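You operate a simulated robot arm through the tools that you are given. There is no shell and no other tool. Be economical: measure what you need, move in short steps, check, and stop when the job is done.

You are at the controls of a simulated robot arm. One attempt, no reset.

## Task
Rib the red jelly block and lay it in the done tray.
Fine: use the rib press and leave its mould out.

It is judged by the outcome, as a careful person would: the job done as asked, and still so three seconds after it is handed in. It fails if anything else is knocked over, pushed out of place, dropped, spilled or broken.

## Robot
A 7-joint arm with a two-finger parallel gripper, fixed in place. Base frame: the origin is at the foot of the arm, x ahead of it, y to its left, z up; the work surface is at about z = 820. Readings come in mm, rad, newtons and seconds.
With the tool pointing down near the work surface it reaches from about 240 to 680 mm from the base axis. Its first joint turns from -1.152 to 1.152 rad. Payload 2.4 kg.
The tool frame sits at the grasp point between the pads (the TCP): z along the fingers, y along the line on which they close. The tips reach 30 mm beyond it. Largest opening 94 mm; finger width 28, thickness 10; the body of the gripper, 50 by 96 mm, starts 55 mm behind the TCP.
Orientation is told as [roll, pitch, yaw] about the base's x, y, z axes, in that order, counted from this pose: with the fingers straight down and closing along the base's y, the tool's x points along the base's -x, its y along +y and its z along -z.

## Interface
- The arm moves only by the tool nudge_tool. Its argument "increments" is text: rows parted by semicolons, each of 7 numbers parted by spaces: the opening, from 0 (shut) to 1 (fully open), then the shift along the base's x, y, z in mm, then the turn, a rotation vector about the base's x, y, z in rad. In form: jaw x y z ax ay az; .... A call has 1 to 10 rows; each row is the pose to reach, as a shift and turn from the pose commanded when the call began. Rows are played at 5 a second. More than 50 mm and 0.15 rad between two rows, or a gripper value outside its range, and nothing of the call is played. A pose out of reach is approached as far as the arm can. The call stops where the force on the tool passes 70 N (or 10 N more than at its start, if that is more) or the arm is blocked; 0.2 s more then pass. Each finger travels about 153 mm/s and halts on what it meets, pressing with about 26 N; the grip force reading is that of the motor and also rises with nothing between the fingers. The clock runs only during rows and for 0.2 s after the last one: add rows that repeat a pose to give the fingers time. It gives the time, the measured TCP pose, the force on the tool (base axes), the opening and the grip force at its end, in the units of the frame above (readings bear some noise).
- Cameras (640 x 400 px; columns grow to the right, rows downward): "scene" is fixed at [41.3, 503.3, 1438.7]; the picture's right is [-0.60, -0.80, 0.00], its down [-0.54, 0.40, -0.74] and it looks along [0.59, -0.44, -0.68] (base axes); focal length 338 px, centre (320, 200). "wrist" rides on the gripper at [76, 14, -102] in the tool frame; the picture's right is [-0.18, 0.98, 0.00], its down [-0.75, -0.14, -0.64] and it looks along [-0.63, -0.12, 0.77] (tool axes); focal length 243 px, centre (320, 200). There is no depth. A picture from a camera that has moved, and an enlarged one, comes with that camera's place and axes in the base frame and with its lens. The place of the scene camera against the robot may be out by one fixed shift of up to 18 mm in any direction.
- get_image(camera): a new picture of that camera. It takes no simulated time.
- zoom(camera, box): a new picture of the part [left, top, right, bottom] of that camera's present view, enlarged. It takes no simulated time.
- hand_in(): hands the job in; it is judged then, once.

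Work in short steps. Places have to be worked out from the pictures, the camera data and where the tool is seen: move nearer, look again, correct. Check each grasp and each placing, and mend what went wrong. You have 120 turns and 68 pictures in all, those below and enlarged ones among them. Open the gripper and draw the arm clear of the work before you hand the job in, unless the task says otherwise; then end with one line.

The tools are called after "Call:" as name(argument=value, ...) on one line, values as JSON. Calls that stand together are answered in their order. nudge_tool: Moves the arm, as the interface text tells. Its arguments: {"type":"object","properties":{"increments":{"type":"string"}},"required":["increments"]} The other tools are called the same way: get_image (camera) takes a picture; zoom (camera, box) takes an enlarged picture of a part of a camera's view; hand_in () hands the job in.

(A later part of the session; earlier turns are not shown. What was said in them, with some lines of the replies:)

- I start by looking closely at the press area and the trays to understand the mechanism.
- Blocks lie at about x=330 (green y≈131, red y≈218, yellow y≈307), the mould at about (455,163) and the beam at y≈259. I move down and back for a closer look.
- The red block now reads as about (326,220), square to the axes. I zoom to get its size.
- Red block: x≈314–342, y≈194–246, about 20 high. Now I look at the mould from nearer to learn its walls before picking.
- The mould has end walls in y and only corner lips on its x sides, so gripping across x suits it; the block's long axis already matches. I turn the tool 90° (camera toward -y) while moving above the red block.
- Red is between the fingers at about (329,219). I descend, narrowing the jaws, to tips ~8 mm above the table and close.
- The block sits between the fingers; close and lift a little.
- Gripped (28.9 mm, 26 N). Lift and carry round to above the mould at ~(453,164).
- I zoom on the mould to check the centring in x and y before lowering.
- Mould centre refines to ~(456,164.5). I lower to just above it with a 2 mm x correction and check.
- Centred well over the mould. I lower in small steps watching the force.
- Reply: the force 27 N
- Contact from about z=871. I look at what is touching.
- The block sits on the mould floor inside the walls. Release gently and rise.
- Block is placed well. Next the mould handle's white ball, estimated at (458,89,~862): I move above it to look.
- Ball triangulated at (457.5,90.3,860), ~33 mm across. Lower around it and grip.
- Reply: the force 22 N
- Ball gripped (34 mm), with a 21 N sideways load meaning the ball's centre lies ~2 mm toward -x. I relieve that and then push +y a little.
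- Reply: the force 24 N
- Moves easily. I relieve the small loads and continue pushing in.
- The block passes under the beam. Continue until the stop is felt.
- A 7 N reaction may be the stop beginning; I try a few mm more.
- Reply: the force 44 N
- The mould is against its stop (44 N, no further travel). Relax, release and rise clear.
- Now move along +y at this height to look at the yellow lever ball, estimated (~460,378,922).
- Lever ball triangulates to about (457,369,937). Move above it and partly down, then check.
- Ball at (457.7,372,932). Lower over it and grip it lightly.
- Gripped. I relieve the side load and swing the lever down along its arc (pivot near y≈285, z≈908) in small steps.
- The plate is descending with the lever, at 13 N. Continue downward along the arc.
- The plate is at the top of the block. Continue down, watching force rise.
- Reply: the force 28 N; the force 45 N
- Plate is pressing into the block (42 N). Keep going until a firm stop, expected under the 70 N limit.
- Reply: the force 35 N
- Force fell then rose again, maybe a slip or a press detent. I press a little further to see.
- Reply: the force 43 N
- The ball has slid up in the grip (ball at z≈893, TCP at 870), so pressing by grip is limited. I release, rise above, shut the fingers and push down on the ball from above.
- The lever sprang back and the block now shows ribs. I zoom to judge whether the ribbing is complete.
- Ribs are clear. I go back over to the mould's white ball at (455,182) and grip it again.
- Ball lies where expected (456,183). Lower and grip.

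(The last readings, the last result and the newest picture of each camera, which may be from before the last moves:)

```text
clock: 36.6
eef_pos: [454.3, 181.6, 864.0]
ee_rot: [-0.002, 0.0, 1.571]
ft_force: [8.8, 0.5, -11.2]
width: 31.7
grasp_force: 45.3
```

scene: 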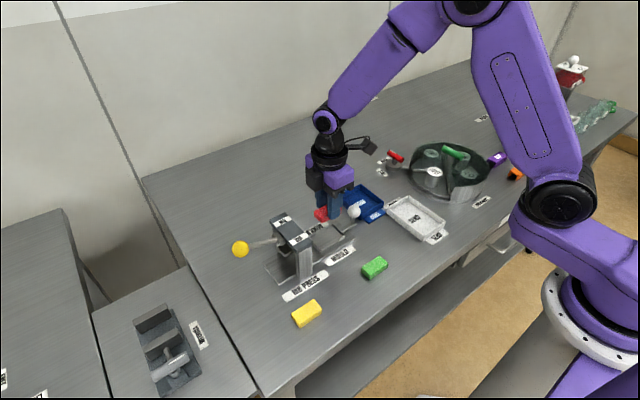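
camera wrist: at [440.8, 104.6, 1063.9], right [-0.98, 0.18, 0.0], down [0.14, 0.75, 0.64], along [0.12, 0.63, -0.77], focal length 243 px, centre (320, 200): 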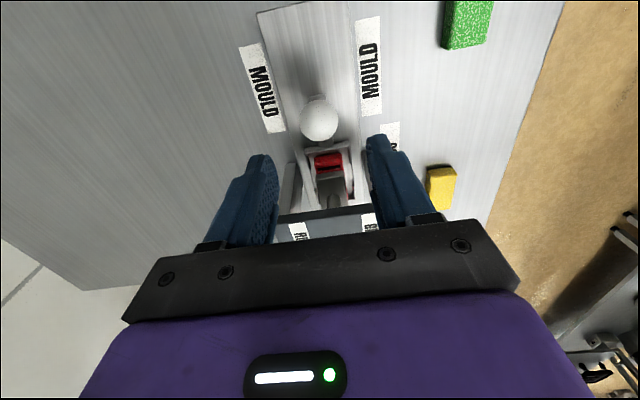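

Gripped. Pull the mould out along -y by 92 mm (back to y≈90).

Call:
nudge_tool(increments="0.26 0.5 -6 -1 0 0 0; 0.26 0.5 -16 -1 0 0 0; 0.26 0.5 -26 -1 0 0 0; 0.26 0.5 -36 -1 0 0 0; 0.26 0.5 -46 -1 0 0 0; 0.26 0.5 -56 -1 0 0 0; 0.26 0.5 -66 -1 0 0 0; 0.26 0.5 -76 -1 0 0 0; 0.26 0.5 -86 -1 0 0 0; 0.26 0.5 -91 -1 0 0 0")

Call:
zoom(camera="scene", box=[240, 170, 400, 290])

```text
clock: 38.8
eef_pos: [454.7, 88.8, 863.3]
ee_rot: [-0.002, -0.001, 1.571]
ft_force: [-0.6, 0.3, 34.9]
width: 31.3
grasp_force: 45.0
```

```text
3.33 times, centred on (320, 230) of scene
camera zoom: at [40.7, 503.2, 1438.8], right [-0.6, -0.8, 0.0], down [-0.54, 0.4, -0.74], along [0.59, -0.44, -0.68], focal length 1127 px, centre (320, 100)
```

zoom: 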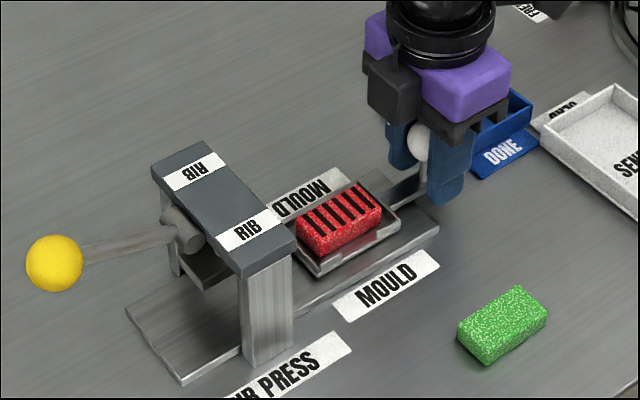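

The ribbed block is out with the mould. I relieve the vertical load and tug slightly to be sure the mould is at its outer end.

Call:
nudge_tool(increments="0.26 0 -1 2 0 0 0; 0.26 0 -3 2 0 0 0; 0.26 0 -3 2 0 0 0")

```text
clock: 39.6
eef_pos: [455.0, 85.7, 861.6]
ee_rot: [0.002, 0.001, 1.57]
ft_force: [12.3, 1.6, -30.0]
width: 31.3
grasp_force: 45.0
```

No stop felt, and it is out at least as far as at the start; enough. Release and rise, then look at the block.

Call:
nudge_tool(increments="0.26 0 0 -1 0 0 0; 0.6 0 0 -1 0 0 0; 0.6 0 0 -1 0 0 0; 0.6 0 0 40 0 0 0; 0.6 0 0 85 0 0 0; 0.6 0 35 95 0 0 0; 0.6 0 75 95 0 0 0; 0.6 0 75 95 0 0 0")

Call:
get_image(camera="wrist")

```text
clock: 41.4
eef_pos: [455.8, 161.3, 958.8]
ee_rot: [0.0, 0.001, 1.569]
ft_force: [0.1, -0.4, -0.3]
width: 56.4
grasp_force: 0.0
```

```text
22 pictures are left
camera wrist: at [443.2, 86.2, 1060.6], right [-0.98, 0.18, 0.0], down [0.14, 0.75, 0.64], along [0.12, 0.63, -0.77], focal length 243 px, centre (320, 200)
```

wrist: 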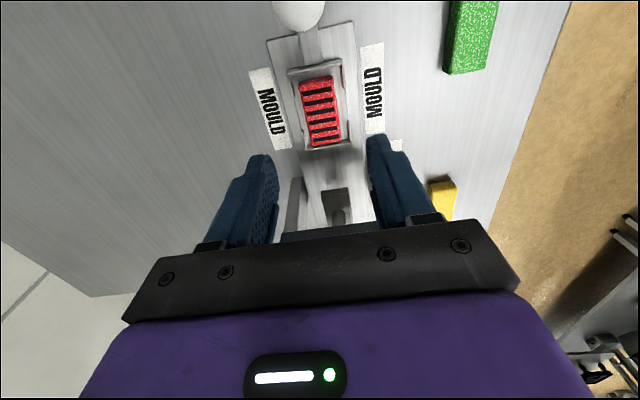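

Block centre now ~(457,160.5). I lower to z≈870 around it and grip.

Call:
nudge_tool(increments="0.55 0.5 -1 -45 0 0 0; 0.55 0.5 -1 -80 0 0 0; 0.55 0.5 -1 -88 0 0 0; 0.55 0.5 -1 -88 0 0 0")

Call:
zoom(camera="wrist", box=[200, 60, 440, 250])

Call:
zoom(camera="scene", box=[290, 200, 370, 260])

```text
clock: 42.4
eef_pos: [457.0, 160.5, 870.3]
ee_rot: [-0.002, -0.001, 1.571]
ft_force: [0.9, -0.4, 0.9]
width: 52.0
grasp_force: 0.1
```

```text
2.11 times, centred on (320, 155) of wrist
camera zoom: at [443.0, 84.2, 972.8], right [-0.98, 0.18, 0.0], down [0.14, 0.75, 0.64], along [0.12, 0.63, -0.77], focal length 511 px, centre (320, 295)
```

zoom: 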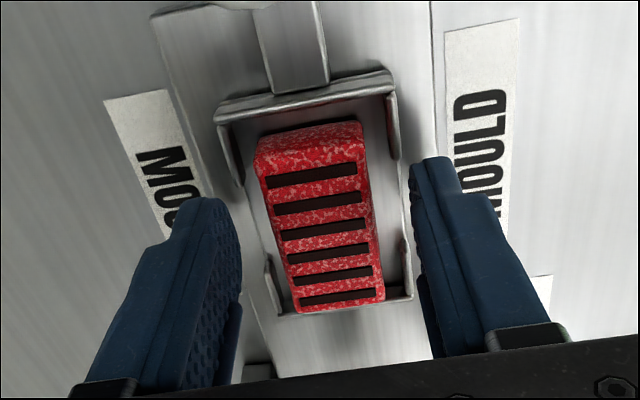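

```text
6.67 times, centred on (330, 230) of scene
camera zoom: at [41.3, 503.3, 1438.7], right [-0.6, -0.8, 0.0], down [-0.54, 0.4, -0.74], along [0.59, -0.44, -0.68], focal length 2255 px, centre (253, 0)
```

zoom: 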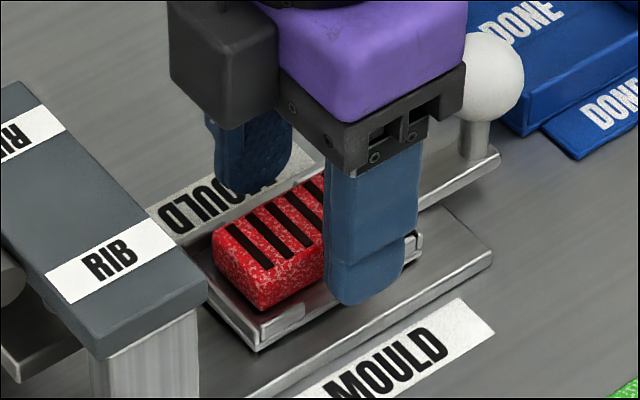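

Fingers align with the block and mould notches. I raise 2 mm for safety over the lips, then close.

Call:
nudge_tool(increments="0.55 0 0 2 0 0 0; 0.22 0 0 2 0 0 0; 0.22 0 0 2 0 0 0; 0.2 0 0 2 0 0 0")

```text
clock: 43.4
eef_pos: [454.9, 159.5, 873.3]
ee_rot: [0.001, 0.0, 1.571]
ft_force: [-0.4, 0.4, 0.3]
width: 29.0
grasp_force: 26.3
```

Gripped. Lift and carry towards the done tray at ~(505,20), then look.

Call:
nudge_tool(increments="0.2 0 0 20 0 0 0; 0.2 0 0 60 0 0 0; 0.2 0 0 90 0 0 0; 0.2 15 -40 90 0 0 0; 0.2 30 -80 90 0 0 0; 0.2 45 -120 90 0 0 0; 0.2 50 -140 90 0 0 0; 0.2 50 -140 90 0 0 0")

Call:
get_image(camera="wrist")

Call:
get_image(camera="scene")

```text
clock: 45.2
eef_pos: [505.6, 20.0, 963.2]
ee_rot: [0.0, 0.001, 1.569]
ft_force: [0.4, 0.2, -0.7]
width: 29.2
grasp_force: 26.0
```

```text
19 pictures are left
camera wrist: at [492.2, -56.8, 1065.5], right [-0.98, 0.18, 0.0], down [0.14, 0.75, 0.64], along [0.12, 0.63, -0.77], focal length 243 px, centre (320, 200)
```

wrist: 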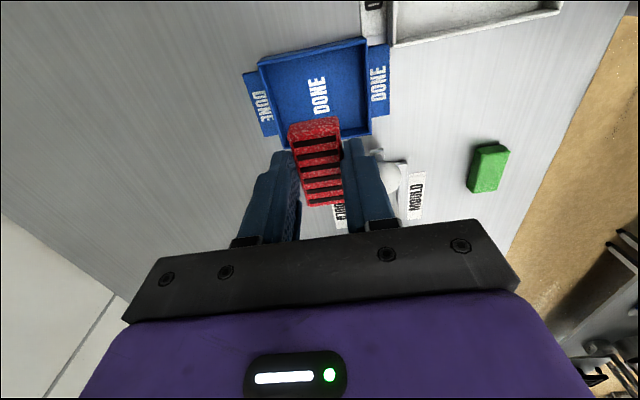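

```text
18 pictures are left
```

scene: 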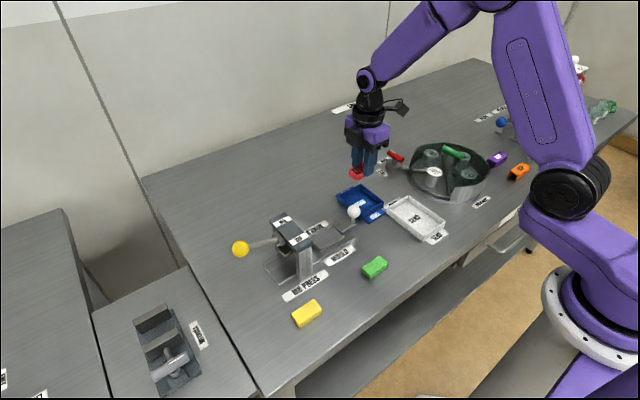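

Tray spans x 462–549, y −26…54, centre (506,14). Shift 6 mm and lower, then feel for the floor.

Call:
nudge_tool(increments="0.2 0 -6 -40 0 0 0; 0.2 0 -6 -80 0 0 0; 0.2 0 -6 -88 0 0 0; 0.2 0 -6 -88 0 0 0")

Call:
nudge_tool(increments="0.2 0 0 -4 0 0 0; 0.2 0 0 -4 0 0 0")

Call:
nudge_tool(increments="0.2 0 0 -4 0 0 0; 0.2 0 0 -4 0 0 0")

```text
clock: 46.2
eef_pos: [506.7, 14.4, 873.0]
ee_rot: [0.0, 0.002, 1.571]
ft_force: [0.8, -0.3, -0.3]
width: 28.9
grasp_force: 25.4
```

```text
clock: 46.8
eef_pos: [504.6, 14.6, 870.7]
ee_rot: [0.0, -0.001, 1.572]
ft_force: [0.0, -0.7, -0.4]
width: 28.7
grasp_force: 26.0
```

```text
clock: 47.4
eef_pos: [505.5, 13.4, 866.3]
ee_rot: [-0.001, 0.0, 1.571]
ft_force: [-0.4, -0.2, 0.3]
width: 28.8
grasp_force: 25.8
```

No contact yet at z=866; continue in 2–3 mm steps.

Call:
nudge_tool(increments="0.2 0 0 -2 0 0 0; 0.2 0 0 -2 0 0 0")

Call:
nudge_tool(increments="0.2 0 0 -2 0 0 0; 0.2 0 0 -2 0 0 0")

Call:
zoom(camera="scene", box=[320, 160, 400, 230])

```text
clock: 48.0
eef_pos: [506.1, 14.6, 864.4]
ee_rot: [-0.003, 0.001, 1.571]
ft_force: [0.3, -0.5, -0.7]
width: 28.8
grasp_force: 25.3
```

```text
clock: 48.6
eef_pos: [506.7, 14.3, 863.8]
ee_rot: [0.0, 0.0, 1.571]
ft_force: [0.5, 0.0, 0.0]
width: 29.0
grasp_force: 25.7
```

```text
5.71 times, centred on (360, 195) of scene
camera zoom: at [41.3, 503.3, 1438.7], right [-0.6, -0.8, 0.0], down [-0.54, 0.4, -0.74], along [0.59, -0.44, -0.68], focal length 1933 px, centre (91, 229)
```

zoom: 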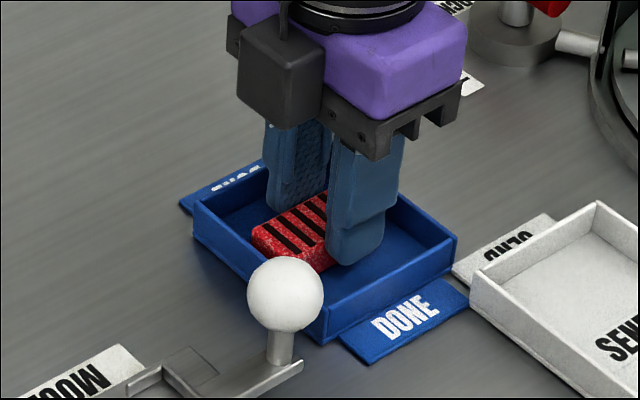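

Nearly down, well inside the tray. A couple more millimetres.

Call:
nudge_tool(increments="0.2 0 0 -2 0 0 0; 0.2 0 0 -2 0 0 0")

Call:
nudge_tool(increments="0.2 0 0 -2 0 0 0; 0.2 0 0 -2 0 0 0")

```text
clock: 49.2
eef_pos: [506.3, 14.2, 861.5]
ee_rot: [-0.003, 0.001, 1.57]
ft_force: [-6.9, -0.8, 27.0]
width: 29.2
grasp_force: 26.0
```

```text
clock: 49.8
eef_pos: [506.4, 14.8, 859.7]
ee_rot: [-0.001, 0.0, 1.57]
ft_force: [-4.3, -1.2, 27.1]
width: 28.7
grasp_force: 25.9
```

On the tray floor (27 N). Ease up, open and withdraw.

Call:
nudge_tool(increments="0.2 0 0 1.5 0 0 0; 0.5 0 0 1.5 0 0 0; 0.5 0 0 1.5 0 0 0; 0.5 0 0 40 0 0 0; 0.5 0 0 85 0 0 0; 0.5 -20 0 130 0 0 0; 0.5 -50 0 160 0 0 0; 0.5 -50 0 160 0 0 0")

Call:
get_image(camera="scene")

Call:
zoom(camera="scene", box=[240, 170, 400, 290])

```text
clock: 51.6
eef_pos: [455.1, 15.2, 1019.7]
ee_rot: [0.002, 0.0, 1.571]
ft_force: [0.5, 0.4, -0.1]
width: 47.2
grasp_force: 0.0
```

```text
16 pictures are left
```

scene: 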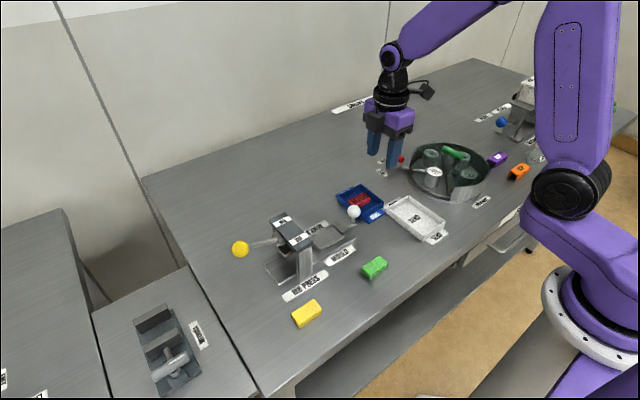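

```text
3.33 times, centred on (320, 230) of scene
camera zoom: at [41.3, 503.3, 1438.7], right [-0.6, -0.8, 0.0], down [-0.54, 0.4, -0.74], along [0.59, -0.44, -0.68], focal length 1127 px, centre (320, 100)
```

zoom: 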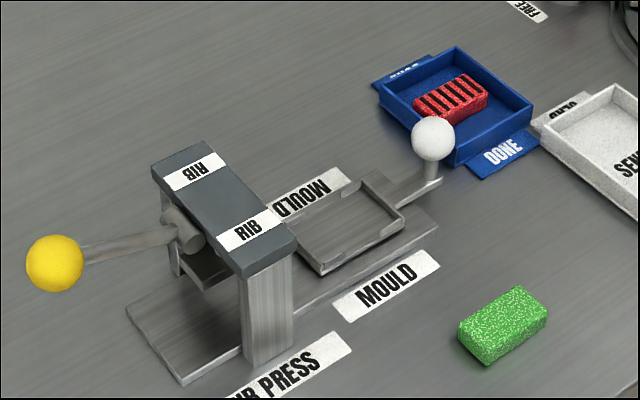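

The ribbed red block lies flat in the done tray, the mould is out, the lever is up, nothing else has moved, and the arm is clear. Handing in.

Call:
hand_in()

```text
The job is handed in.
```

The red jelly block is ribbed and lying flat in the done tray; the rib press's mould is left out, and the job is handed in.
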